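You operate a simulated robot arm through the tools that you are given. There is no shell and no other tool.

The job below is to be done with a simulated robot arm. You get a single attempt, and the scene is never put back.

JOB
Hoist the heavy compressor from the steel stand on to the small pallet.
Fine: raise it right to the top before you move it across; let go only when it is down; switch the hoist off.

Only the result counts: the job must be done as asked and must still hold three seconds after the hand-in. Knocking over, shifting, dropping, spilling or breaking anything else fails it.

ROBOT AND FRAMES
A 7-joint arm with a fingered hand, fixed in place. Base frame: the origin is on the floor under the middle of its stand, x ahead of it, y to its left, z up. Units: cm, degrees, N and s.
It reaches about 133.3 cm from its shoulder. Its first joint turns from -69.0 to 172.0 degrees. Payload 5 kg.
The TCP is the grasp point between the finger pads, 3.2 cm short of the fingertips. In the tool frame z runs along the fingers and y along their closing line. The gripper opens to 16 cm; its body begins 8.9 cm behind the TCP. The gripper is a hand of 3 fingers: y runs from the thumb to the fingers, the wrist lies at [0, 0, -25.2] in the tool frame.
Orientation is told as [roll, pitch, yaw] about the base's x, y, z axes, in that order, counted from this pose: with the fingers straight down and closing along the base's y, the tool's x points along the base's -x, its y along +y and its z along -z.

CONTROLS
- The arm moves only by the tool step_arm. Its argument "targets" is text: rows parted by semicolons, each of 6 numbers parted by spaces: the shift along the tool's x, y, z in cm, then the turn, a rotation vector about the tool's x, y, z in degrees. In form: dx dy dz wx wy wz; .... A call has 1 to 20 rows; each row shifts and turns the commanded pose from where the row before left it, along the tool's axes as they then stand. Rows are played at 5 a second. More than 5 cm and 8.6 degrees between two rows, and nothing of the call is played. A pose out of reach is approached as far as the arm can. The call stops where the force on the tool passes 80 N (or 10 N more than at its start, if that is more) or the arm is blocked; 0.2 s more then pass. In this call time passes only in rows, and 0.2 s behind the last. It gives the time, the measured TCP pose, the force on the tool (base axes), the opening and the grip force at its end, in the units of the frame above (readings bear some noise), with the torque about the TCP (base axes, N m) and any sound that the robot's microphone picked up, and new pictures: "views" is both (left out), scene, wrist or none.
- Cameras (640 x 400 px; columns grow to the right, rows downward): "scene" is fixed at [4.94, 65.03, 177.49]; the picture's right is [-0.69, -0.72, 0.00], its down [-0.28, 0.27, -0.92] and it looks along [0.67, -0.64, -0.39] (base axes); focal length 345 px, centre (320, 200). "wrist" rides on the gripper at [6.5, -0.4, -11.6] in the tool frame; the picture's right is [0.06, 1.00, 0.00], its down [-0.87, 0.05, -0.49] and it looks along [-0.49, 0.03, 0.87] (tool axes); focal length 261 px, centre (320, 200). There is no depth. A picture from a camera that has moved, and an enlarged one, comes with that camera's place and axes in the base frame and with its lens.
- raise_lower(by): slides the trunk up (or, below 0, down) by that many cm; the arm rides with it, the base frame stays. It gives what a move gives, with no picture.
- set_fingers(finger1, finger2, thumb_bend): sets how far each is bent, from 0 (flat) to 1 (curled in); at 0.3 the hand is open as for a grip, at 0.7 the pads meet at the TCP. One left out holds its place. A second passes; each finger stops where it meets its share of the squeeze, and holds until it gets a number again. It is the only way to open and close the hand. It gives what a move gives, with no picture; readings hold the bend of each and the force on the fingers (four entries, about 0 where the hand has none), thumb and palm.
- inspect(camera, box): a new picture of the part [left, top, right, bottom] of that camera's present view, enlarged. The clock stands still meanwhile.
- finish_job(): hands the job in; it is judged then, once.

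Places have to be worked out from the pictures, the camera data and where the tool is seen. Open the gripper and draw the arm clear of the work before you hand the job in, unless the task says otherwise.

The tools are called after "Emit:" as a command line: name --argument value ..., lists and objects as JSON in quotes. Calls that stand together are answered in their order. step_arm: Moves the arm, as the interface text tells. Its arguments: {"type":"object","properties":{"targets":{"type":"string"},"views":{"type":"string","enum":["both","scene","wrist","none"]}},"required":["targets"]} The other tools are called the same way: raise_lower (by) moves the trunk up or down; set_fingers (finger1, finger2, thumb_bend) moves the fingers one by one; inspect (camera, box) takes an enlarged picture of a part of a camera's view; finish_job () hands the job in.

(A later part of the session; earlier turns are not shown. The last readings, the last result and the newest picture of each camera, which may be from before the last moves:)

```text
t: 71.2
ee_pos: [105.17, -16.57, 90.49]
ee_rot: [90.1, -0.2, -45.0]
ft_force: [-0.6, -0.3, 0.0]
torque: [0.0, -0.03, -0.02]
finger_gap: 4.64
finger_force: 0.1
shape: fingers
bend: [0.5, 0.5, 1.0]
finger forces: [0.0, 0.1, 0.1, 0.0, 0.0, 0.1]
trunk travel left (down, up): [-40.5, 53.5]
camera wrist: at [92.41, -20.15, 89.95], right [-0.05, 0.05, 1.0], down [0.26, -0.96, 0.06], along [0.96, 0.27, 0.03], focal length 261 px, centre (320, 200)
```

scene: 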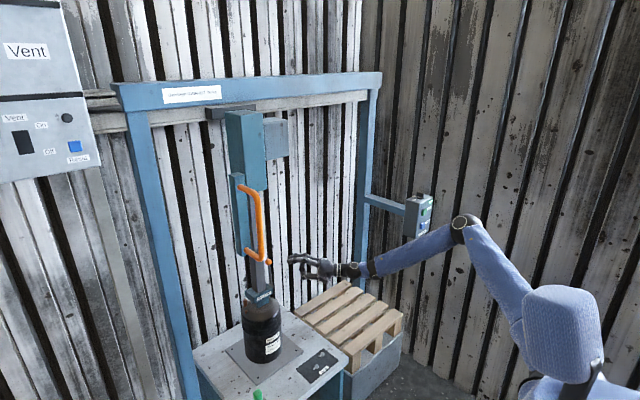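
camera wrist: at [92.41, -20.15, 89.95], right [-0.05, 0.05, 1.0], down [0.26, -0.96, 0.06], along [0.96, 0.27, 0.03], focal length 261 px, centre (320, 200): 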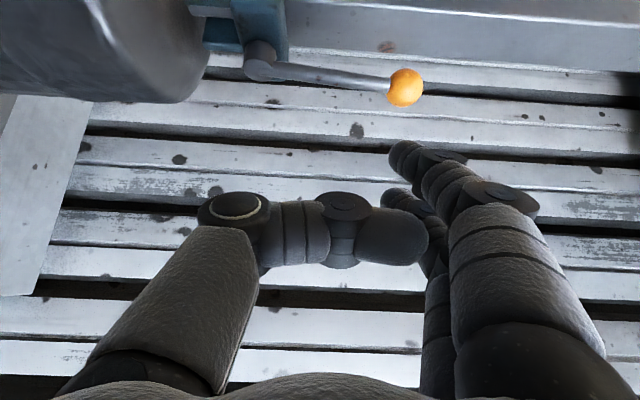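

Now the arm reaches. In the wrist view the ball is at (109.5, -5.7, 96.7); finger1's axis passes ~3.1 cm to its right. I slide the fingers forward past the rod so finger1 ends up behind it (+x side).

Emit:
step_arm --targets "-0.15 0 3.1 0 0 0; -0.15 0 3.1 0 0 0; 0 0 3.0 0 0 0; 0 0 0 0 0 0" --views "both"

```text
t: 72.2
ee_pos: [108.21, -12.38, 93.42]
ee_rot: [90.0, -0.2, -45.3]
ft_force: [-0.8, 0.1, 0.0]
torque: [-0.03, 0.01, 0.01]
finger_gap: 4.64
finger_force: 0.0
shape: fingers
bend: [0.5, 0.5, 1.0]
finger forces: [0.2, 0.1, 0.0, 0.1, 0.0, 0.0]
out of reach, approached as far as the arm can: row 1, 2, 3
trunk travel left (down, up): [-40.5, 53.5]
camera wrist: at [95.33, -15.81, 93.07], right [-0.05, 0.05, 1.0], down [0.26, -0.96, 0.06], along [0.96, 0.27, 0.03], focal length 261 px, centre (320, 200)
```

scene: 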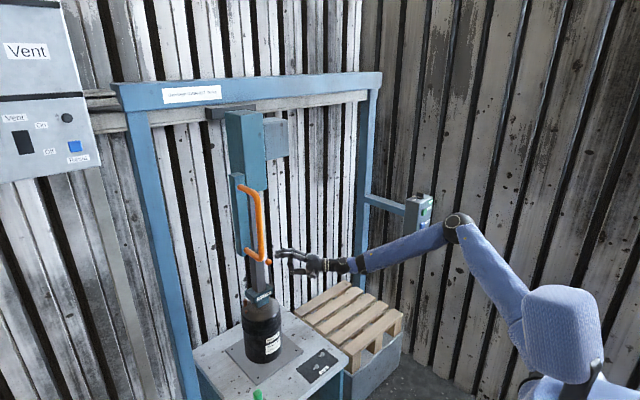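
wrist: 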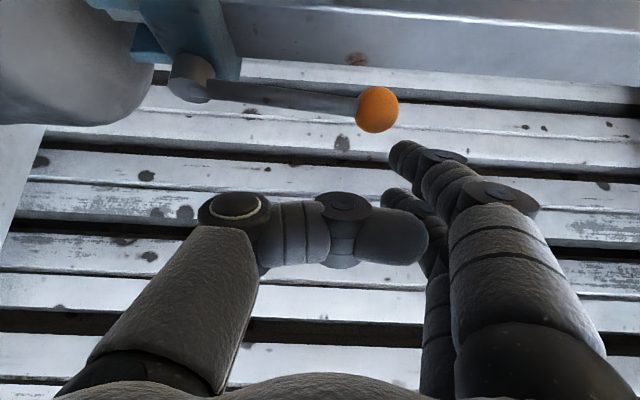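

Again at the boundary (and z drifted up 3 cm). I back off, lower the trunk another 16 cm, then come in again.

Emit:
step_arm --targets "0 0 -3.5 0 0 0; 0 0 -3.5 0 0 0; 0 0 0 0 0 0" --views "none"

Emit:
raise_lower --by -16

```text
t: 73.0
ee_pos: [103.08, -17.23, 93.62]
ee_rot: [90.0, -0.2, -45.1]
ft_force: [-0.5, 0.2, 0.0]
torque: [-0.01, -0.02, -0.04]
finger_gap: 4.64
finger_force: 0.0
shape: fingers
bend: [0.5, 0.5, 1.0]
finger forces: [0.1, 0.1, 0.0, 0.1, 0.0, 0.0]
trunk travel left (down, up): [-40.5, 53.5]
```

```text
t: 74.8
ee_pos: [103.05, -17.19, 77.71]
ee_rot: [90.1, -0.3, -45.0]
ft_force: [0.8, 0.4, 0.0]
torque: [-0.02, 0.01, 0.01]
finger_gap: 4.67
finger_force: 0.0
shape: fingers
bend: [0.5, 0.5, 1.0]
finger forces: [0.0, 0.1, 0.0, 0.1, 0.1, 0.1]
trunk travel left (down, up): [-24.5, 69.5]
```

Emit:
step_arm --targets "-0.4 4.2 0 0 0 0; -0.4 4.2 0 0 0 0; -0.4 4.2 0 0 0 0; 0 0 3.5 0 0 0; 0 0 3.0 0 0 0; 0 0 0 0 0 0" --views "wrist"

```text
t: 76.2
ee_pos: [108.49, -13.4, 90.25]
ee_rot: [89.9, -0.2, -45.1]
ft_force: [0.8, 0.0, 0.1]
torque: [0.01, 0.0, -0.01]
finger_gap: 4.64
finger_force: 0.0
shape: fingers
bend: [0.5, 0.5, 1.0]
finger forces: [0.0, 0.1, 0.0, 0.0, 0.0, 0.0]
trunk travel left (down, up): [-24.5, 69.5]
camera wrist: at [95.7, -17.04, 89.71], right [-0.05, 0.05, 1.0], down [0.26, -0.96, 0.06], along [0.96, 0.27, 0.03], focal length 261 px, centre (320, 200)
```

wrist: 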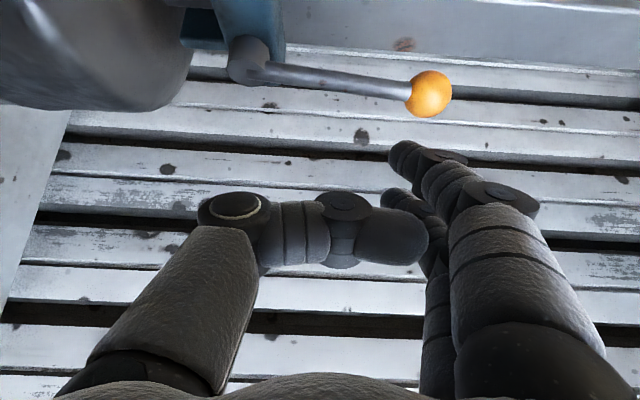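

Good: 3.2 cm lateral clearance. Advance 4.5 cm more so the fingertip is behind the rod.

Emit:
step_arm --targets "0 0 2.25 0 0 0; 0 0 2.25 0 0 0; 0 0 0 0 0 0" --views "wrist"

Emit:
inspect --camera "scene" --box '[235, 225, 345, 305]'

```text
t: 77.0
ee_pos: [111.75, -10.21, 90.25]
ee_rot: [89.9, -0.1, -45.1]
ft_force: [0.2, -0.9, -0.6]
torque: [-0.02, 0.02, -0.01]
finger_gap: 4.63
finger_force: 0.1
shape: fingers
bend: [0.5, 0.5, 1.0]
finger forces: [0.1, 0.1, 0.0, 0.0, 0.0, 0.0]
trunk travel left (down, up): [-24.5, 69.5]
camera wrist: at [98.92, -13.77, 89.73], right [-0.05, 0.05, 1.0], down [0.26, -0.96, 0.06], along [0.96, 0.27, 0.03], focal length 261 px, centre (320, 200)
```

wrist: 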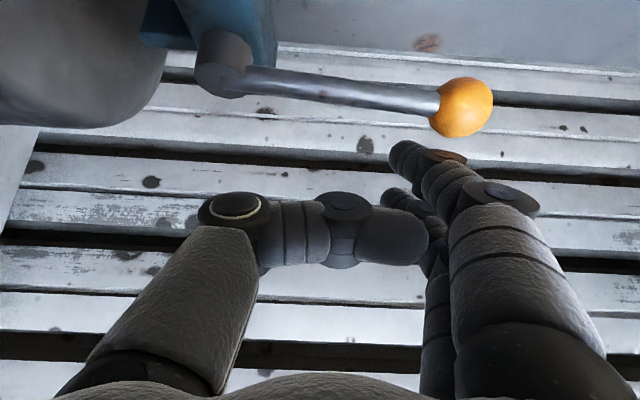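

```text
5.00 times, centred on (290, 265) of scene
camera zoom: at [4.94, 65.03, 177.49], right [-0.69, -0.72, 0.0], down [-0.28, 0.27, -0.92], along [0.67, -0.64, -0.39], focal length 1723 px, centre (470, -125)
```

zoom: 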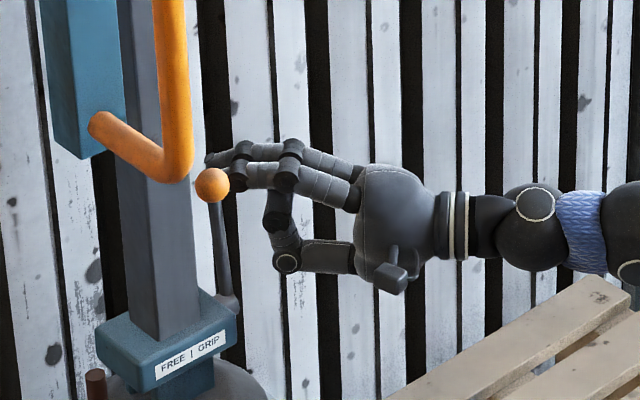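

The fingers are behind the rod now. I advance 0.8 cm more for hook depth, then start pulling toward -x, watching force.

Emit:
step_arm --targets "0 0 0.8 0 0 0; 0.707 0 -0.707 0 0 0; 0.707 0 -0.707 0 0 0; 0 0 0 0 0 0" --views "wrist"

```text
t: 78.0
ee_pos: [110.35, -9.79, 90.3]
ee_rot: [90.1, -0.2, -45.2]
ft_force: [0.1, -0.1, -0.6]
torque: [-0.01, 0.07, -0.02]
finger_gap: 4.6
finger_force: 1.1
shape: fingers
bend: [0.51, 0.5, 1.0]
finger forces: [1.4, 0.0, 0.1, 0.0, 0.0, 0.0]
trunk travel left (down, up): [-24.5, 69.5]
camera wrist: at [97.46, -13.29, 89.68], right [-0.05, 0.05, 1.0], down [0.26, -0.96, 0.06], along [0.96, 0.27, 0.03], focal length 261 px, centre (320, 200)
```

wrist: 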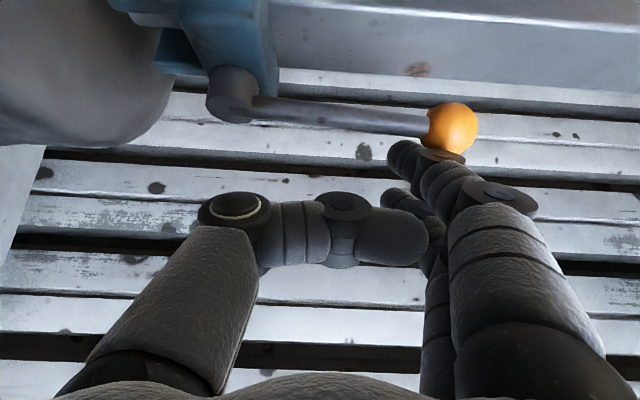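

Contact with finger1 begins. Continue pulling.

Emit:
step_arm --targets "0.707 0 -0.707 0 0 0; 0.707 0 -0.707 0 0 0; 0 0 0 0 0 0" --views "wrist"

Emit:
inspect --camera "scene" --box '[235, 225, 345, 305]'

```text
t: 78.8
ee_pos: [108.24, -9.66, 90.4]
ee_rot: [90.2, -0.2, -45.2]
ft_force: [0.2, -1.0, -1.0]
torque: [-0.02, 0.0, -0.03]
finger_gap: 4.62
finger_force: 0.8
shape: fingers
bend: [0.51, 0.5, 1.0]
finger forces: [1.6, 0.0, 0.1, 0.0, 0.0, 0.0]
trunk travel left (down, up): [-24.5, 69.5]
camera wrist: at [95.45, -13.27, 89.75], right [-0.05, 0.05, 1.0], down [0.26, -0.96, 0.06], along [0.96, 0.27, 0.03], focal length 261 px, centre (320, 200)
```

wrist: 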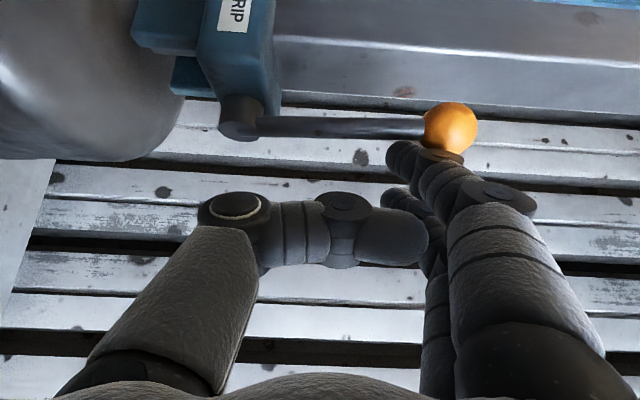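

```text
5.00 times, centred on (290, 265) of scene
camera zoom: at [4.94, 65.03, 177.49], right [-0.69, -0.72, 0.0], down [-0.28, 0.27, -0.92], along [0.67, -0.64, -0.39], focal length 1723 px, centre (470, -125)
```

zoom: 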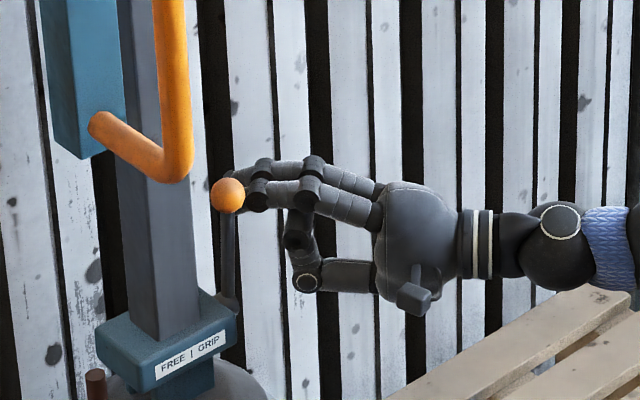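

The lever moves easily toward -x — that's the GRIP direction. I follow its arc (hub ≈(108.6, 84.1), radius ≈12.7), to about 30° first.

Emit:
step_arm --targets "0.77 -0.24 -0.73 0 0 0; 0.77 -0.24 -0.73 0 0 0; 0.77 -0.24 -0.73 0 0 0; 0.77 -0.24 -0.73 0 0 0; 0 0 0 0 0 0" --views "wrist"

Emit:
inspect --camera "scene" --box '[235, 225, 345, 305]'

```text
t: 80.0
ee_pos: [104.12, -9.57, 89.06]
ee_rot: [90.0, -0.2, -45.1]
ft_force: [0.8, -2.2, -1.4]
torque: [0.09, 0.05, -0.04]
finger_gap: 4.6
finger_force: 1.6
shape: fingers
bend: [0.51, 0.5, 1.0]
finger forces: [3.2, 0.0, 0.0, 0.0, 0.0, 0.0]
trunk travel left (down, up): [-24.5, 69.5]
camera wrist: at [91.25, -13.12, 88.69], right [-0.05, 0.05, 1.0], down [0.26, -0.96, 0.06], along [0.96, 0.27, 0.03], focal length 261 px, centre (320, 200)
```

wrist: 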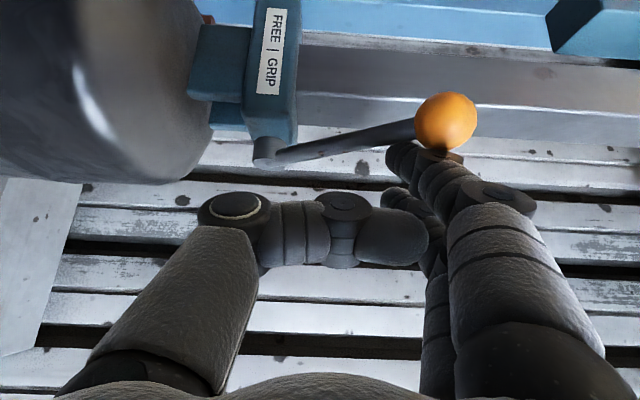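

```text
5.00 times, centred on (290, 265) of scene
camera zoom: at [4.94, 65.03, 177.49], right [-0.69, -0.72, 0.0], down [-0.28, 0.27, -0.92], along [0.67, -0.64, -0.39], focal length 1723 px, centre (470, -125)
```

zoom: 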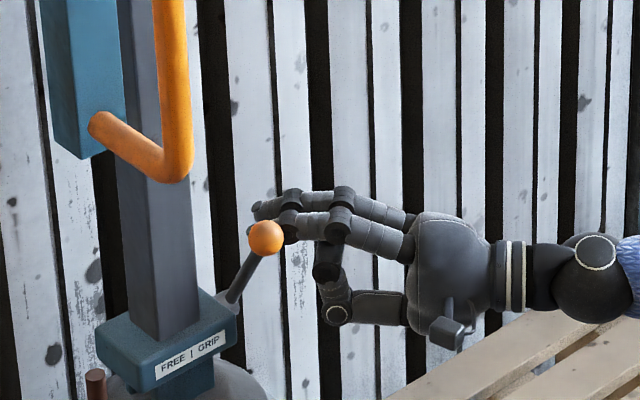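

About 30° now. Continue along the arc.

Emit:
step_arm --targets "0.94 -0.73 -0.84 0 0 0; 0.94 -0.73 -0.84 0 0 0; 0.82 -1.0 -0.65 0 0 0; 0.82 -1.0 -0.65 0 0 0; 0 0 0 0 0 0" --views "wrist"

Emit:
inspect --camera "scene" --box '[235, 225, 345, 305]'

```text
t: 81.2
ee_pos: [99.29, -9.18, 85.93]
ee_rot: [90.1, -0.3, -45.1]
ft_force: [0.1, -0.1, -0.1]
torque: [0.0, -0.02, -0.01]
finger_gap: 4.63
finger_force: 0.2
shape: fingers
bend: [0.5, 0.5, 1.0]
finger forces: [0.1, 0.1, 0.1, 0.0, 0.0, 0.0]
trunk travel left (down, up): [-24.5, 69.5]
camera wrist: at [86.56, -12.72, 85.3], right [-0.05, 0.05, 1.0], down [0.26, -0.96, 0.06], along [0.96, 0.27, 0.03], focal length 261 px, centre (320, 200)
```

wrist: 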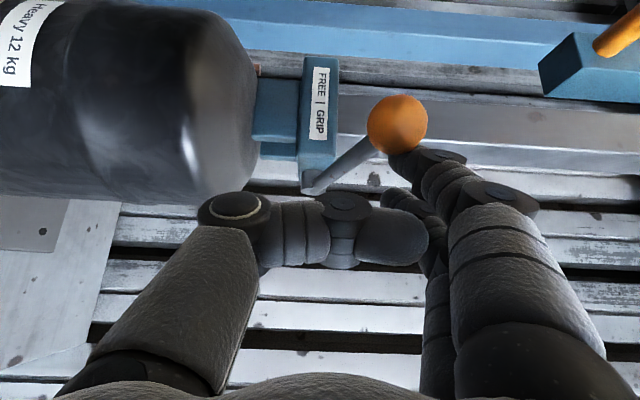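

```text
5.00 times, centred on (290, 265) of scene
camera zoom: at [4.94, 65.03, 177.49], right [-0.69, -0.72, 0.0], down [-0.28, 0.27, -0.92], along [0.67, -0.64, -0.39], focal length 1723 px, centre (470, -125)
```

zoom: 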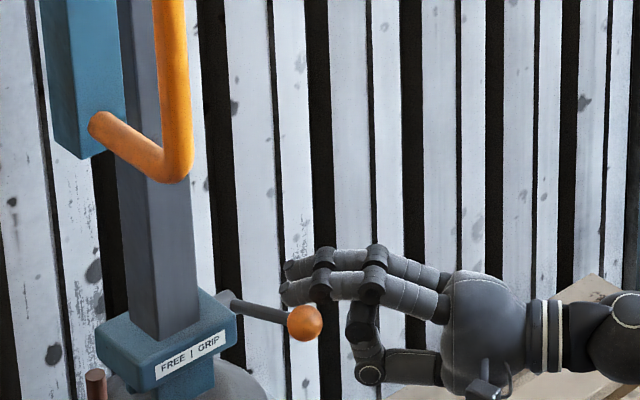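

The lever snapped ahead on its own to about 65° and no longer touches my finger. Let me check whether the jaws have closed on the lug.

Emit:
inspect --camera "scene" --box '[245, 265, 305, 310]'

Emit:
inspect --camera "wrist" --box '[220, 30, 440, 210]'

```text
8.89 times, centred on (275, 288) of scene
camera zoom: at [4.94, 65.03, 177.49], right [-0.69, -0.72, 0.0], down [-0.28, 0.27, -0.92], along [0.67, -0.64, -0.39], focal length 3064 px, centre (720, -578)
```

zoom: 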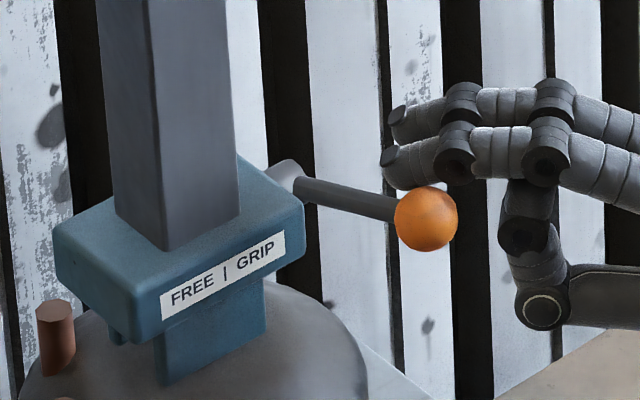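

```text
2.22 times, centred on (330, 120) of wrist
camera zoom: at [86.56, -12.72, 85.3], right [-0.05, 0.05, 1.0], down [0.26, -0.96, 0.06], along [0.96, 0.27, 0.03], focal length 579 px, centre (298, 378)
```

zoom: 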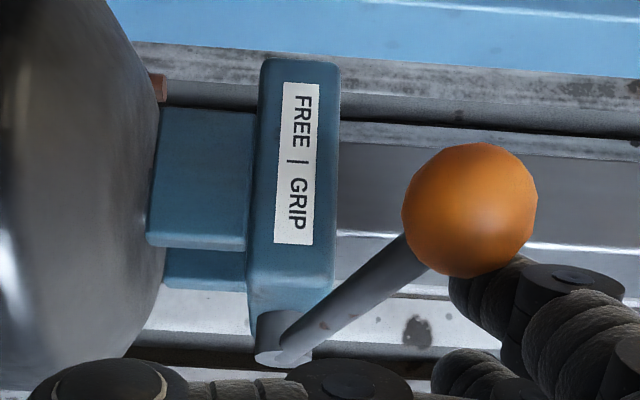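

I follow a bit further to see whether the lever is at its GRIP stop or goes further.

Emit:
step_arm --targets "0.67 -1.24 -0.4 0 0 0; 0.67 -1.24 -0.4 0 0 0; 0 0 0 0 0 0" --views "wrist"

Emit:
inspect --camera "scene" --box '[245, 265, 305, 310]'

```text
t: 82.0
ee_pos: [98.09, -8.85, 83.34]
ee_rot: [90.1, -0.2, -45.1]
ft_force: [1.7, -0.6, 1.3]
torque: [0.07, 0.05, -0.06]
finger_gap: 4.71
finger_force: 1.3
shape: fingers
bend: [0.49, 0.5, 1.0]
finger forces: [2.4, 0.0, 0.0, 0.0, 0.1, 0.1]
trunk travel left (down, up): [-24.5, 69.5]
camera wrist: at [85.14, -12.34, 82.89], right [-0.05, 0.05, 1.0], down [0.26, -0.96, 0.06], along [0.96, 0.27, 0.03], focal length 261 px, centre (320, 200)
```

wrist: 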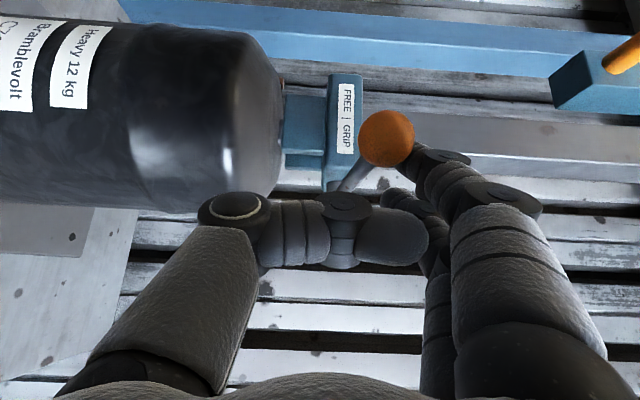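

```text
8.89 times, centred on (275, 288) of scene
camera zoom: at [4.94, 65.03, 177.49], right [-0.69, -0.72, 0.0], down [-0.28, 0.27, -0.92], along [0.67, -0.64, -0.39], focal length 3064 px, centre (720, -578)
```

zoom: 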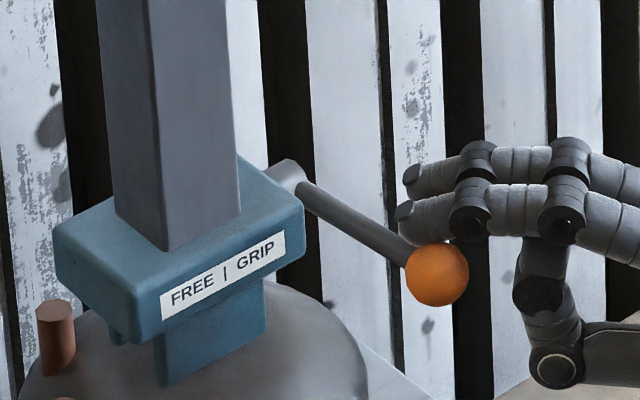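

It still moves easily (≈79° now). Continue to the stop.

Emit:
step_arm --targets "0.46 -1.43 -0.14 0 0 0; 0.46 -1.43 -0.14 0 0 0; 0 0 0 0 0 0" --views "wrist"

Emit:
inspect --camera "scene" --box '[245, 265, 305, 310]'

```text
t: 82.8
ee_pos: [97.14, -8.53, 80.55]
ee_rot: [90.2, -0.1, -45.2]
ft_force: [20.8, -9.5, 20.5]
torque: [1.21, 1.39, -0.62]
finger_gap: 5.8
finger_force: 12.0
shape: fingers
bend: [0.34, 0.5, 1.0]
finger forces: [23.6, 0.1, 0.1, 0.0, 0.0, 0.0]
trunk travel left (down, up): [-24.5, 69.5]
camera wrist: at [84.3, -12.01, 80.07], right [-0.05, 0.04, 1.0], down [0.26, -0.96, 0.06], along [0.96, 0.26, 0.04], focal length 261 px, centre (320, 200)
```

wrist: 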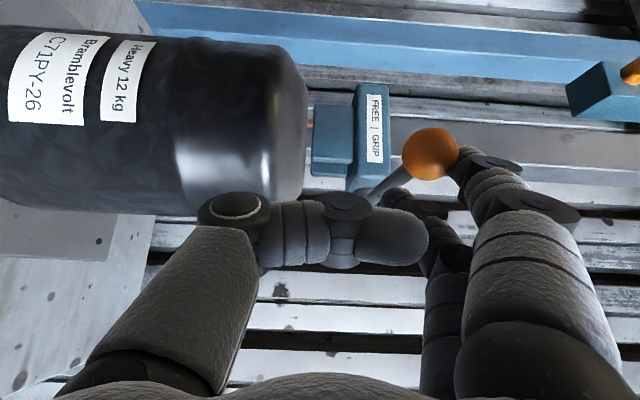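

```text
8.89 times, centred on (275, 288) of scene
camera zoom: at [4.94, 65.03, 177.49], right [-0.69, -0.72, 0.0], down [-0.28, 0.27, -0.92], along [0.67, -0.64, -0.39], focal length 3064 px, centre (720, -578)
```

zoom: 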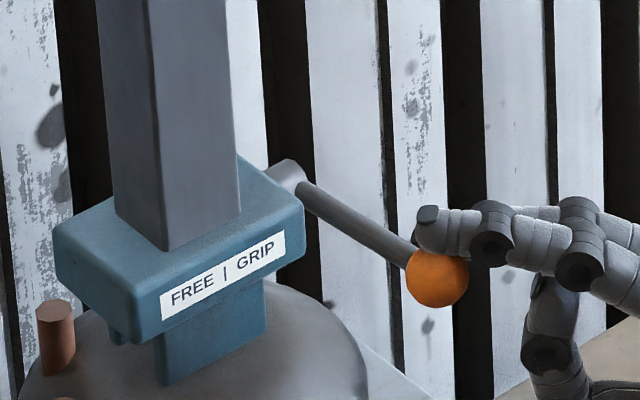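

Force rose to ~20 N with no further motion: the lever is at its GRIP stop (≈80°). I release the pressure, back off along the finger axis, and check that the lever stays.

Emit:
step_arm --targets "0 2 0 0 0 0; 0 1.5 -1 0 0 0; -1 0 -3.5 0 0 0; -1 0 -4 0 0 0; 0 0 -4 0 0 0; 0 0 -4 0 0 0; 0 0 0 0 0 0" --views "both"

Emit:
inspect --camera "scene" --box '[240, 260, 300, 310]'

Emit:
inspect --camera "wrist" --box '[200, 20, 420, 200]'

```text
t: 84.4
ee_pos: [86.71, -21.46, 83.82]
ee_rot: [90.1, -0.2, -45.1]
ft_force: [-0.5, -0.6, 0.3]
torque: [-0.01, -0.01, 0.0]
finger_gap: 4.7
finger_force: 0.0
shape: fingers
bend: [0.5, 0.5, 1.0]
finger forces: [0.0, 0.0, 0.0, 0.0, 0.0, 0.0]
trunk travel left (down, up): [-24.5, 69.5]
camera wrist: at [73.96, -24.96, 83.33], right [-0.05, 0.05, 1.0], down [0.26, -0.96, 0.06], along [0.96, 0.27, 0.03], focal length 261 px, centre (320, 200)
```

scene: 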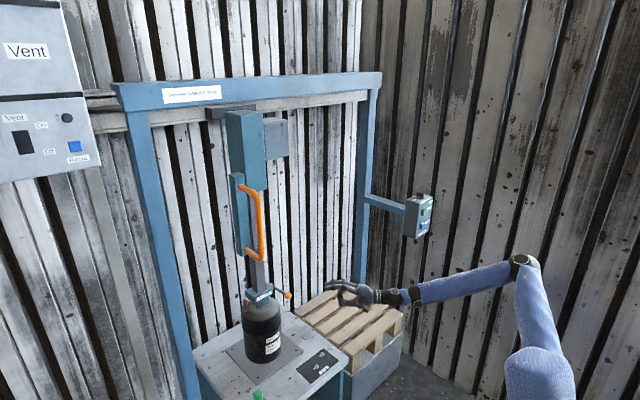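
wrist: 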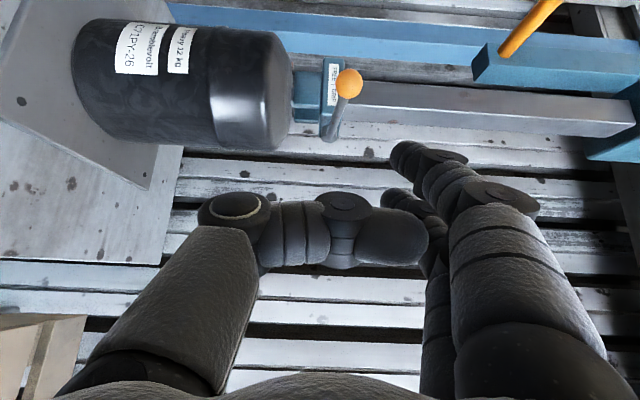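

```text
8.00 times, centred on (270, 285) of scene
camera zoom: at [4.94, 65.03, 177.49], right [-0.69, -0.72, 0.0], down [-0.28, 0.27, -0.92], along [0.67, -0.64, -0.39], focal length 2757 px, centre (720, -480)
```

zoom: 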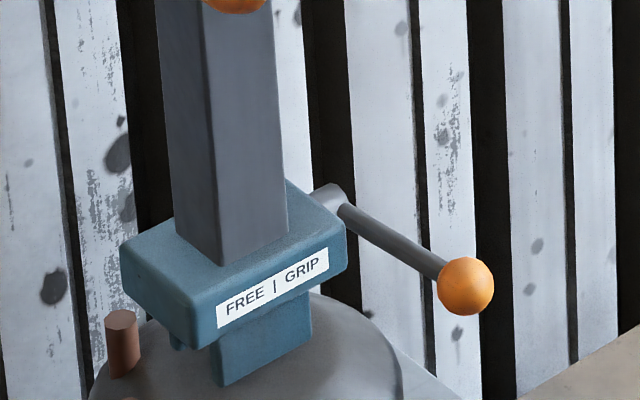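

```text
2.22 times, centred on (310, 110) of wrist
camera zoom: at [73.96, -24.96, 83.33], right [-0.05, 0.05, 1.0], down [0.26, -0.96, 0.06], along [0.96, 0.27, 0.03], focal length 579 px, centre (342, 400)
```

zoom: 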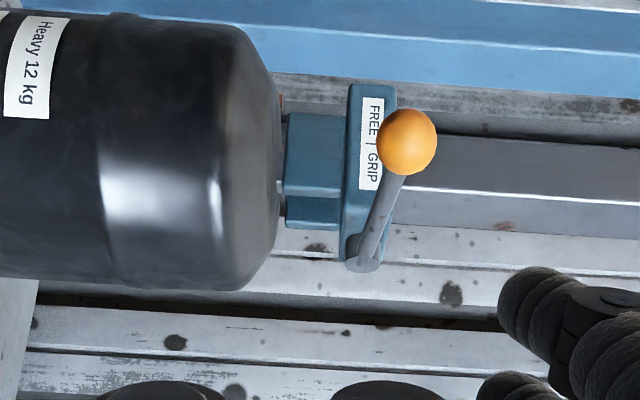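

The lever stays at GRIP and the jaws enclose the lug fully. Now to the UP button: I raise the trunk back to its earlier height, then re-orient the hand as before (pointing +x, thumb toward -y).

Emit:
raise_lower --by 58

Emit:
set_fingers --finger1 0.7 --finger2 0.0 --thumb_bend 1.0

Emit:
step_arm --targets "0 0 0 0 -7.5 0; 0 0 0 0 -7.5 0; 0 0 0 0 -7.5 0; 0 0 0 0 -7.5 0; 0 0 0 0 -7.5 0; 0 0 0 0 -7.5 0; 0 0 0 0 0 -8.18; 0 0 0 0 0 -8.18; 0 0 0 0 0 -8.18; 0 0 0 0 0 -8.18; 0 0 0 0 0 -8.18; 0 0 0 0 0 -8.18; 0 0 0 0 0 -8.18; 0 0 0 0 0 -8.18; 0 0 0 0 0 -8.18; 0 0 0 0 0 -8.18; 0 0 0 0 0 -8.18; 0 0 0 0 0 0" --views "scene"

```text
refused: 58 is not a number from -40 to 40
```

```text
t: 85.4
ee_pos: [86.9, -21.3, 83.81]
ee_rot: [90.2, -0.2, -45.1]
ft_force: [0.3, 0.6, 0.1]
torque: [0.01, 0.0, -0.03]
finger_gap: 3.91
finger_force: 0.0
shape: fingers
bend: [0.68, 0.0, 1.0]
finger forces: [0.0, 0.0, 0.0, 0.0, 0.1, 0.1]
trunk travel left (down, up): [-24.5, 69.5]
```

```text
t: 89.2
ee_pos: [86.77, -21.4, 83.95]
ee_rot: [-135.7, -89.6, 135.8]
ft_force: [0.3, -0.1, 0.1]
torque: [0.0, -0.01, -0.02]
finger_gap: 3.92
finger_force: 0.0
shape: fingers
bend: [0.68, 0.0, 1.0]
finger forces: [0.0, 0.1, 0.0, 0.0, 0.0, 0.0]
trunk travel left (down, up): [-24.5, 69.5]
```

scene: 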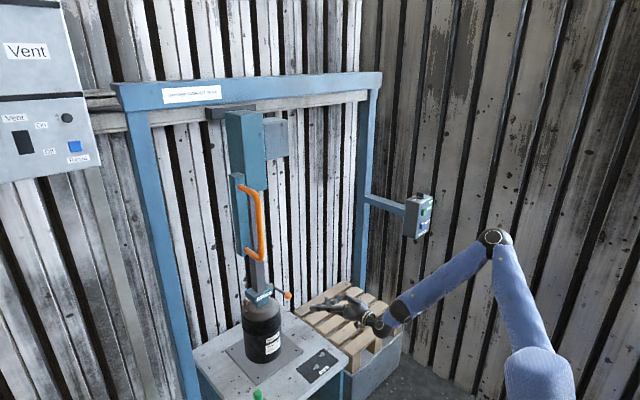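

The trunk command was too large (limit 40) but the re-orientation succeeded. I raise 40 and go to the stand-off in front of the green UP button.

Emit:
raise_lower --by 40

Emit:
step_arm --targets "1.19 -4.25 -1.56 0 0 0; 1.19 -4.25 -1.56 0 0 0; 1.19 -4.25 -1.56 0 0 0; 1.19 -4.25 -1.56 0 0 0; 1.19 -4.25 -1.56 0 0 0; 1.19 -4.25 -1.56 0 0 0; 1.19 -4.25 -1.56 0 0 0; 1.19 -4.25 -1.56 0 0 0; 1.19 -4.25 -1.56 0 0 0; 1.19 -4.25 -1.56 0 0 0; 1.19 -4.25 -1.56 0 0 0; 1.19 -4.25 -1.56 0 0 0; 1.19 -4.25 -1.56 0 0 0; 1.19 -4.25 -1.56 0 0 0; 0 0 0 0 0 0" --views "both"

```text
t: 93.0
ee_pos: [86.75, -21.45, 123.76]
ee_rot: [-157.5, -89.8, 157.5]
ft_force: [0.1, -0.1, 0.0]
torque: [0.01, 0.03, 0.01]
finger_gap: 3.92
finger_force: 0.0
shape: fingers
bend: [0.68, 0.0, 1.0]
finger forces: [0.0, 0.1, 0.1, 0.0, 0.1, 0.0]
trunk travel left (down, up): [-64.5, 29.5]
```

```text
t: 96.2
ee_pos: [64.82, -80.83, 107.27]
ee_rot: [-155.5, -89.8, 155.3]
ft_force: [0.2, 0.9, -0.1]
torque: [0.02, -0.01, -0.04]
finger_gap: 3.96
finger_force: 0.1
shape: fingers
bend: [0.68, 0.0, 1.0]
finger forces: [0.0, 0.1, 0.0, 0.0, 0.0, 0.0]
trunk travel left (down, up): [-64.5, 29.5]
camera wrist: at [53.2, -81.28, 100.66], right [0.0, 1.0, -0.06], down [-0.49, 0.06, 0.87], along [0.87, 0.03, 0.49], focal length 261 px, centre (320, 200)
```

scene: 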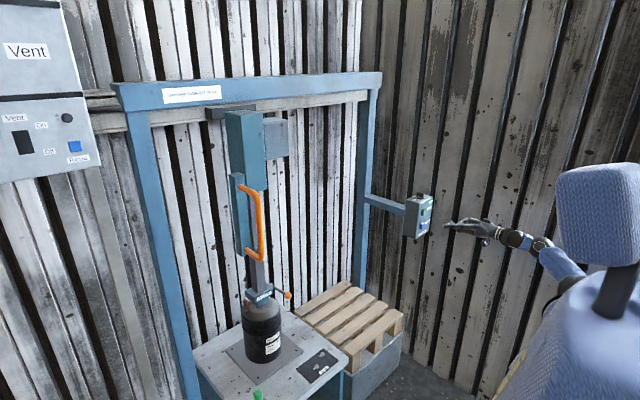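
wrist: 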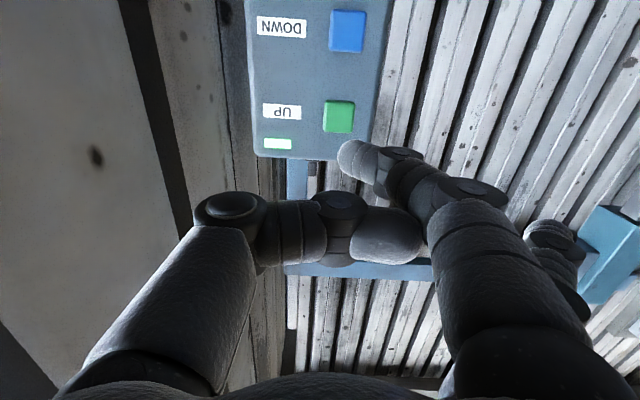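

The green button is at (81, -79, 106.2). I raise 0.7 cm, approach, and press UP for a short test lift.

Emit:
step_arm --targets "-0.7 0 3.5 0 0 0; 0 0 4.2 0 0 0; 0 0 4 0 0 0; 0 0 0 0 0 0" --views "wrist"

Emit:
step_arm --targets "0 0 1.2 0 0 0; 0 0 0 0 0 0; 0 0 -1.2 0 0 0" --views "none"

Emit:
inspect --camera "scene" --box '[200, 225, 340, 395]'

```text
t: 97.2
ee_pos: [76.57, -80.91, 107.97]
ee_rot: [-161.8, -89.8, 161.6]
ft_force: [0.2, 0.2, 0.0]
torque: [0.04, 0.07, 0.01]
finger_gap: 3.92
finger_force: 0.1
shape: fingers
bend: [0.68, 0.0, 1.0]
finger forces: [0.0, 0.0, 0.0, 0.0, 0.0, 0.0]
trunk travel left (down, up): [-64.5, 29.5]
camera wrist: at [64.95, -81.27, 101.42], right [0.0, 1.0, -0.06], down [-0.49, 0.06, 0.87], along [0.87, 0.03, 0.49], focal length 261 px, centre (320, 200)
```

wrist: 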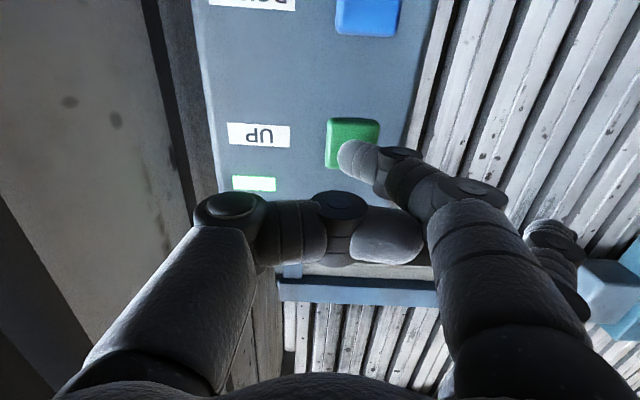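

```text
t: 98.0
ee_pos: [76.6, -80.87, 108.13]
ee_rot: [-160.7, -89.8, 160.5]
ft_force: [-0.2, -0.5, 0.5]
torque: [0.02, 0.02, 0.01]
finger_gap: 3.93
finger_force: 0.0
shape: fingers
bend: [0.68, 0.0, 1.0]
finger forces: [0.0, 0.0, 0.1, 0.0, 0.0, 0.0]
trunk travel left (down, up): [-64.5, 29.5]
heard: click
```

```text
2.35 times, centred on (270, 310) of scene
camera zoom: at [4.94, 65.03, 177.49], right [-0.69, -0.72, 0.0], down [-0.28, 0.27, -0.92], along [0.67, -0.64, -0.39], focal length 811 px, centre (438, -59)
```

zoom: 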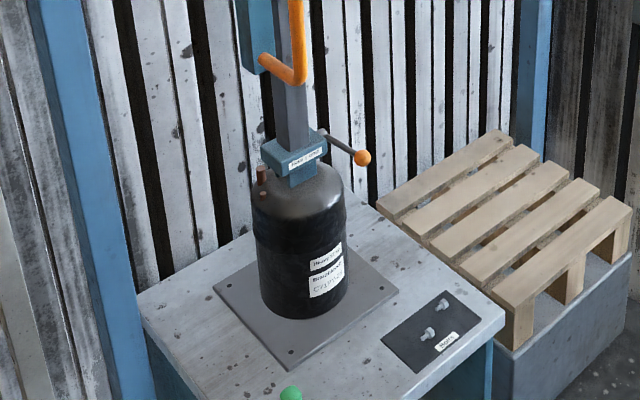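

Emit:
inspect --camera "scene" --box '[240, 260, 300, 310]'

Emit:
inspect --camera "scene" --box '[230, 310, 310, 375]'

```text
8.00 times, centred on (270, 285) of scene
camera zoom: at [4.94, 65.03, 177.49], right [-0.69, -0.72, 0.0], down [-0.28, 0.27, -0.92], along [0.67, -0.64, -0.39], focal length 2757 px, centre (720, -480)
```

zoom: 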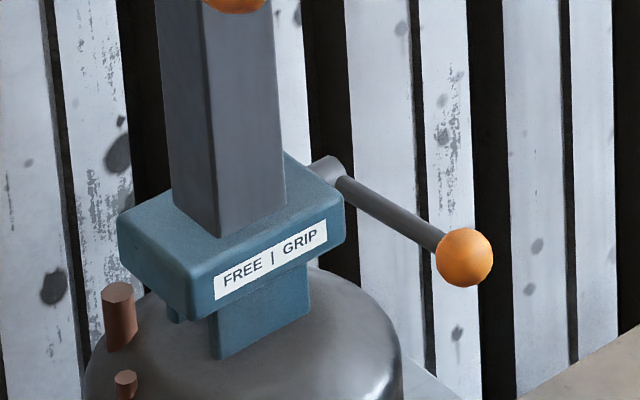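

```text
6.15 times, centred on (270, 342) of scene
camera zoom: at [4.94, 65.03, 177.49], right [-0.69, -0.72, 0.0], down [-0.28, 0.27, -0.92], along [0.67, -0.64, -0.39], focal length 2121 px, centre (628, -677)
```

zoom: 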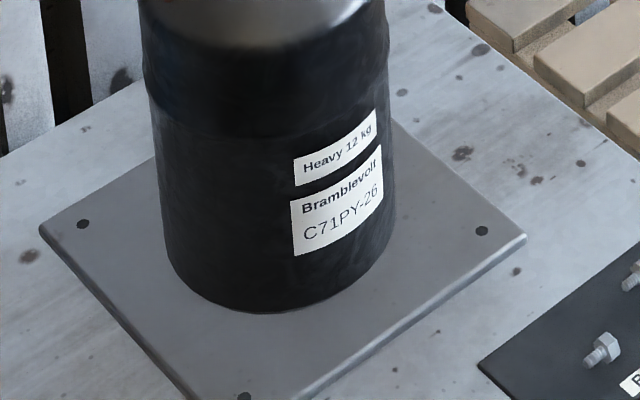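

The coupling and compressor rose together ≈1.5 cm (base plate comes along). Now I hold UP.

Emit:
step_arm --targets "0 0 1.2 0 0 0; 0 0 0 0 0 0; 0 0 0 0 0 0; 0 0 0 0 0 0; 0 0 0 0 0 0; 0 0 0 0 0 0; 0 0 0 0 0 0; 0 0 0 0 0 0; 0 0 0 0 0 0; 0 0 0 0 0 0; 0 0 0 0 0 0; 0 0 0 0 0 0" --views "scene"

```text
t: 100.6
ee_pos: [77.84, -80.88, 108.16]
ee_rot: [-162.2, -89.8, 162.2]
ft_force: [-9.1, 2.6, -3.3]
torque: [0.02, 0.22, 0.22]
finger_gap: 3.85
finger_force: 4.5
shape: fingers
bend: [0.7, 0.0, 1.0]
finger forces: [8.8, 0.1, 0.1, 0.0, 0.0, 0.1]
trunk travel left (down, up): [-64.5, 29.5]
heard: click
```

scene: 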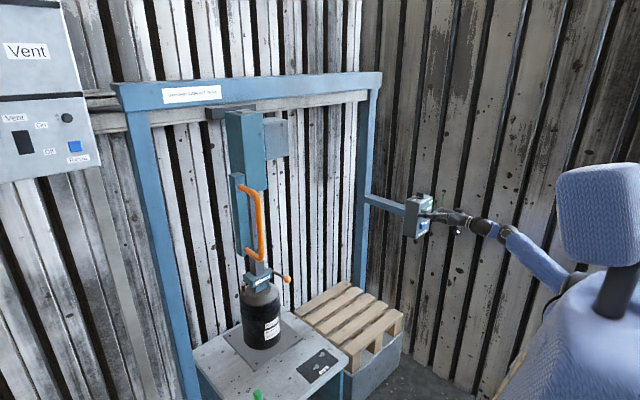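

It's rising steadily (9 N on the button). Continue holding.

Emit:
step_arm --targets "0 0 0 0 0 0; 0 0 0 0 0 0; 0 0 0 0 0 0; 0 0 0 0 0 0; 0 0 0 0 0 0; 0 0 0 0 0 0; 0 0 0 0 0 0; 0 0 0 0 0 0; 0 0 0 0 0 0; 0 0 0 0 0 0; 0 0 0 0 0 0; 0 0 0 0 0 0; 0 0 0 0 0 0; 0 0 0 0 0 0; 0 0 0 0 0 0" --views "scene"

```text
t: 103.8
ee_pos: [77.75, -80.92, 107.99]
ee_rot: [-162.0, -89.8, 162.0]
ft_force: [-8.9, 2.0, -1.3]
torque: [0.02, 0.23, 0.23]
finger_gap: 3.88
finger_force: 4.6
shape: fingers
bend: [0.7, 0.0, 1.0]
finger forces: [8.6, 0.0, 0.1, 0.0, 0.1, 0.0]
trunk travel left (down, up): [-64.5, 29.5]
```

scene: 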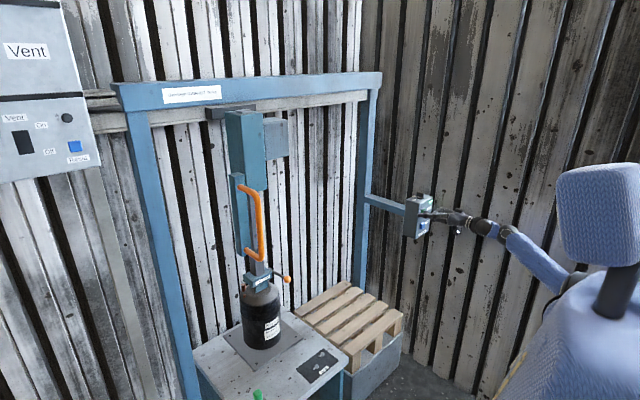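

The picture shows no change over the last 3 s. I zoom to see whether it reached the top or stalled.

Emit:
inspect --camera "scene" --box '[220, 240, 320, 390]'

Emit:
inspect --camera "scene" --box '[240, 240, 300, 300]'

Emit:
inspect --camera "scene" --box '[400, 185, 460, 245]'

Emit:
inspect --camera "scene" --box '[200, 80, 320, 280]'

```text
2.67 times, centred on (270, 315) of scene
camera zoom: at [4.94, 65.03, 177.49], right [-0.69, -0.72, 0.0], down [-0.28, 0.27, -0.92], along [0.67, -0.64, -0.39], focal length 919 px, centre (453, -107)
```

zoom: 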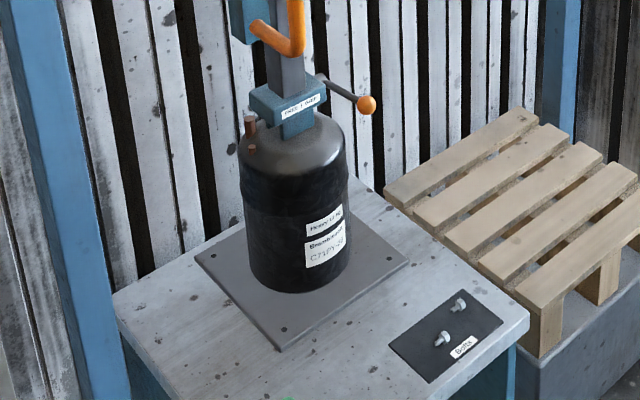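

```text
6.67 times, centred on (270, 270) of scene
camera zoom: at [4.94, 65.03, 177.49], right [-0.69, -0.72, 0.0], down [-0.28, 0.27, -0.92], along [0.67, -0.64, -0.39], focal length 2298 px, centre (653, -267)
```

zoom: 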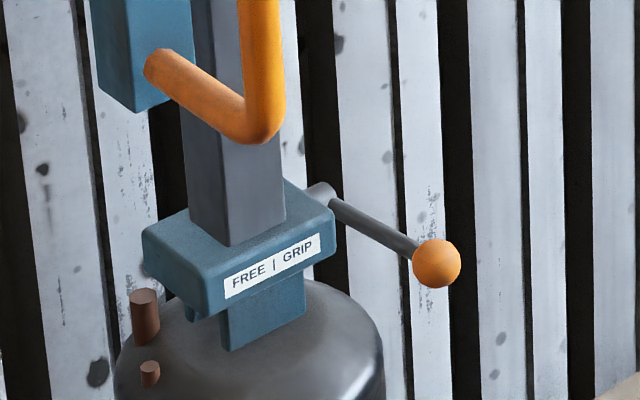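

```text
6.67 times, centred on (430, 215) of scene
camera zoom: at [4.94, 65.03, 177.49], right [-0.69, -0.72, 0.0], down [-0.28, 0.27, -0.92], along [0.67, -0.64, -0.39], focal length 2298 px, centre (-413, 100)
```

zoom: 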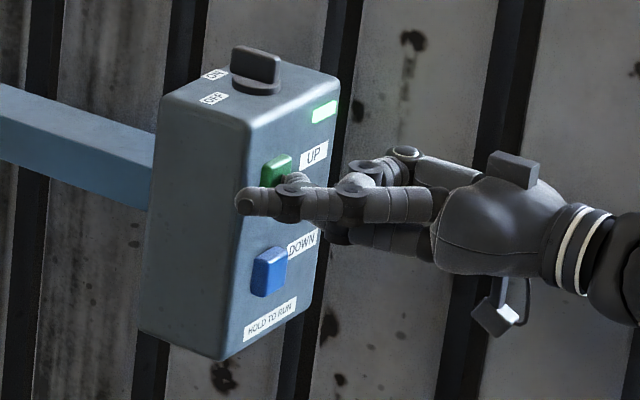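

```text
2.00 times, centred on (260, 180) of scene
camera zoom: at [4.94, 65.03, 177.49], right [-0.69, -0.72, 0.0], down [-0.28, 0.27, -0.92], along [0.67, -0.64, -0.39], focal length 689 px, centre (440, 240)
```

zoom: 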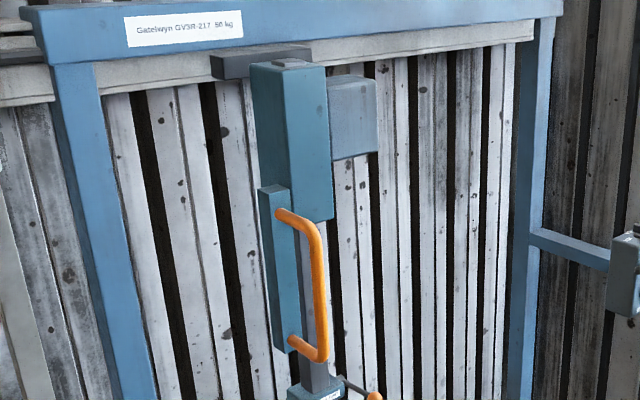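

The coupling rose 7 cm and the mast end is now flush at the top of the hoist body, with no motion over 3 s of holding: it's at the top. I release the button, retreat, and move toward the handle area.

Emit:
step_arm --targets "0 0 -3 0 0 0; 0 0 -4 0 0 0; 0 0 -4 0 0 0; 0 0 0 0 0 0" --views "scene"

Emit:
step_arm --targets "-0.91 4.17 1.76 0 0 0; -0.91 4.17 1.76 0 0 0; -0.91 4.17 1.76 0 0 0; -0.91 4.17 1.76 0 0 0; -0.91 4.17 1.76 0 0 0; -0.91 4.17 1.76 0 0 0; -0.91 4.17 1.76 0 0 0; -0.91 4.17 1.76 0 0 0; -0.91 4.17 1.76 0 0 0; -0.91 4.17 1.76 0 0 0; -0.91 4.17 1.76 0 0 0; 0 0 0 0 0 0" --views "none"

Emit:
set_fingers --finger1 0.3 --finger2 0.3 --thumb_bend 0.45

```text
t: 104.8
ee_pos: [66.83, -80.93, 107.99]
ee_rot: [-153.6, -89.8, 153.3]
ft_force: [0.4, 1.0, -0.2]
torque: [0.01, -0.01, -0.03]
finger_gap: 3.93
finger_force: 0.1
shape: fingers
bend: [0.68, 0.0, 1.0]
finger forces: [0.1, 0.0, 0.1, 0.1, 0.0, 0.0]
trunk travel left (down, up): [-64.5, 29.5]
```

scene: 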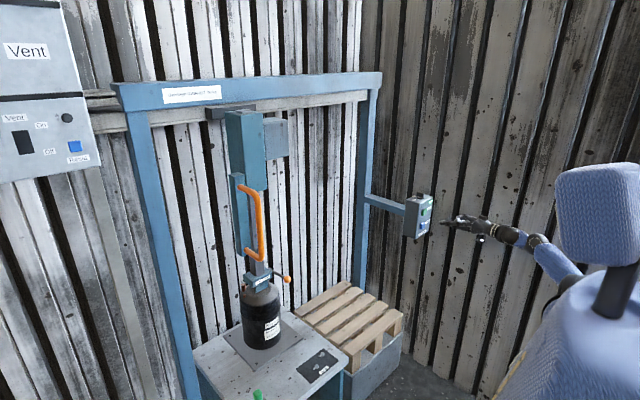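

```text
t: 107.4
ee_pos: [86.29, -35.07, 117.98]
ee_rot: [-163.3, -89.8, 163.0]
ft_force: [0.0, 0.6, -0.5]
torque: [-0.01, 0.0, -0.01]
finger_gap: 3.93
finger_force: 0.1
shape: fingers
bend: [0.68, 0.0, 1.0]
finger forces: [0.0, 0.1, 0.0, 0.0, 0.1, 0.0]
trunk travel left (down, up): [-64.5, 29.5]
```

```text
t: 108.4
ee_pos: [86.09, -35.11, 117.96]
ee_rot: [-157.3, -89.8, 157.2]
ft_force: [0.1, 0.2, 0.5]
torque: [0.03, -0.01, 0.01]
finger_gap: 13.72
finger_force: 0.1
shape: fingers
bend: [0.3, 0.3, 0.45]
finger forces: [0.1, 0.1, 0.0, 0.0, 0.1, 0.0]
trunk travel left (down, up): [-64.5, 29.5]
```

Now yaw the hand +45° (fingers toward the left/far side of the handle, thumb to the right) and move up toward the handle.

Emit:
step_arm --targets "0 0 0 -7.5 0 0; 0 0 0 -7.5 0 0; 0 0 0 -7.5 0 0; 0 0 0 -7.5 0 0; 0 0 0 -7.5 0 0; 0 0 0 -7.5 0 0; 0 3.04 3.04 0 0 0; 0 3.04 3.04 0 0 0; 0 3.04 3.04 0 0 0; 0 3.04 3.04 0 0 0; 0 0 0 0 0 0" --views "both"

```text
t: 110.8
ee_pos: [86.2, -17.66, 117.89]
ee_rot: [-121.8, -89.8, 166.7]
ft_force: [-1.1, 0.3, -0.7]
torque: [-0.02, -0.03, 0.0]
finger_gap: 13.78
finger_force: 0.1
shape: fingers
bend: [0.3, 0.3, 0.45]
finger forces: [0.1, 0.1, 0.0, 0.0, 0.0, 0.0]
trunk travel left (down, up): [-64.5, 29.5]
camera wrist: at [78.29, -26.2, 111.29], right [-0.7, 0.71, -0.07], down [-0.39, -0.31, 0.87], along [0.59, 0.64, 0.49], focal length 261 px, centre (320, 200)
```

scene: 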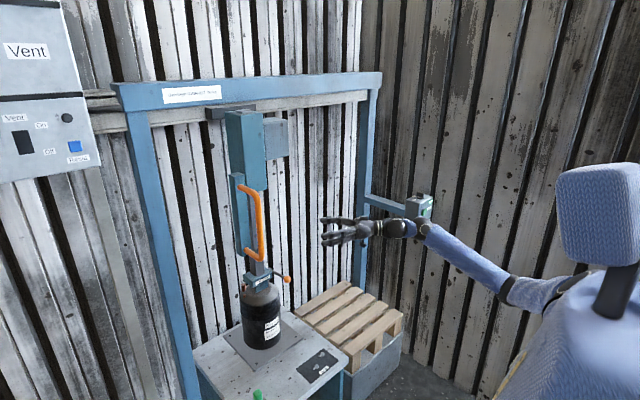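
wrist: 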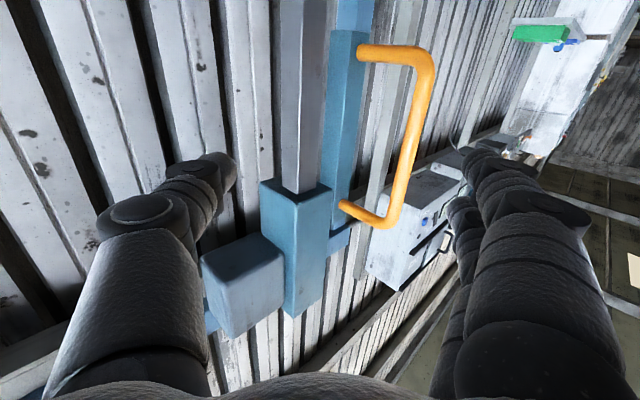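

The arm is now in a more comfortable elbow-down posture and no limit was hit. The handle bar is at about (94.5, 8.5), z 111–135. I continue to a pre-grasp 10 cm short of it at z≈122.

Emit:
step_arm --targets "-0.8 2.53 2.87 0 0 0; -0.8 2.53 2.87 0 0 0; -0.8 2.53 2.87 0 0 0; -0.8 2.53 2.87 0 0 0; -0.8 2.53 2.87 0 0 0; 0 0 0 0 0 0" --views "both"

```text
t: 112.2
ee_pos: [87.6, 1.21, 122.0]
ee_rot: [-117.8, -89.7, 162.6]
ft_force: [-0.2, 0.5, -0.9]
torque: [-0.01, -0.02, 0.02]
finger_gap: 13.76
finger_force: 0.1
shape: fingers
bend: [0.3, 0.3, 0.45]
finger forces: [0.0, 0.0, 0.0, 0.0, 0.0, 0.1]
trunk travel left (down, up): [-64.5, 29.5]
camera wrist: at [79.59, -7.25, 115.36], right [-0.7, 0.71, -0.07], down [-0.39, -0.31, 0.87], along [0.59, 0.64, 0.49], focal length 261 px, centre (320, 200)
```

scene: 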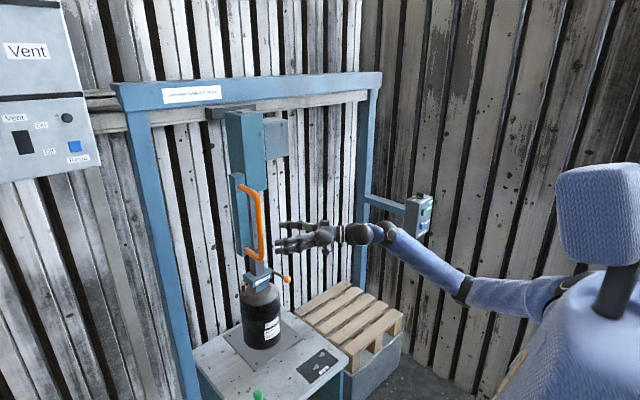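
wrist: 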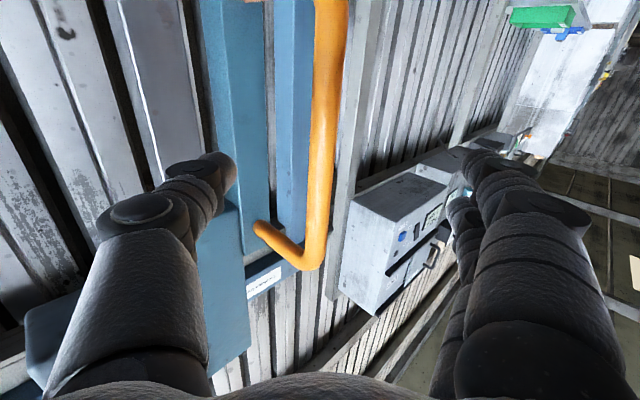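

The bar is centred between thumb and fingers, ~10 cm ahead. I advance and then close the hand around it.

Emit:
step_arm --targets "0 0.2 3.4 0 0 0; 0 0.2 3.4 0 0 0; 0 0.1 3.4 0 0 0; 0 0 0 0 0 0" --views "both"

```text
t: 113.2
ee_pos: [94.41, 8.65, 122.07]
ee_rot: [-119.6, -89.9, 164.4]
ft_force: [-0.2, -0.4, 0.2]
torque: [0.04, -0.01, -0.03]
finger_gap: 13.8
finger_force: 0.0
shape: fingers
bend: [0.3, 0.3, 0.45]
finger forces: [0.0, 0.0, 0.0, 0.0, 0.0, 0.0]
trunk travel left (down, up): [-64.5, 29.5]
camera wrist: at [86.42, 0.27, 115.49], right [-0.7, 0.71, -0.07], down [-0.39, -0.31, 0.87], along [0.59, 0.64, 0.49], focal length 261 px, centre (320, 200)
```

scene: 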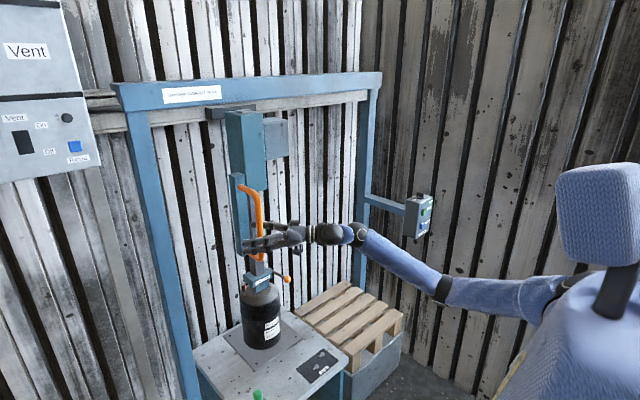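
wrist: 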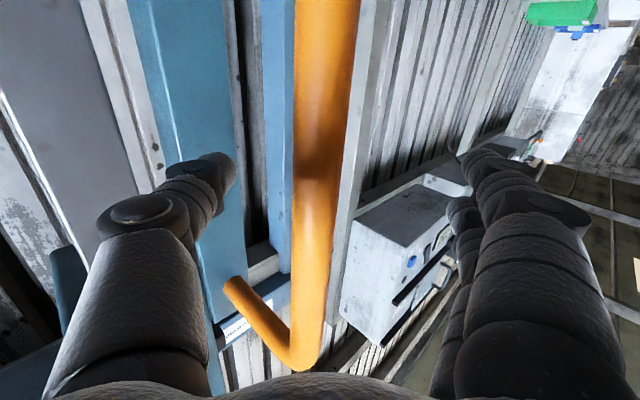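

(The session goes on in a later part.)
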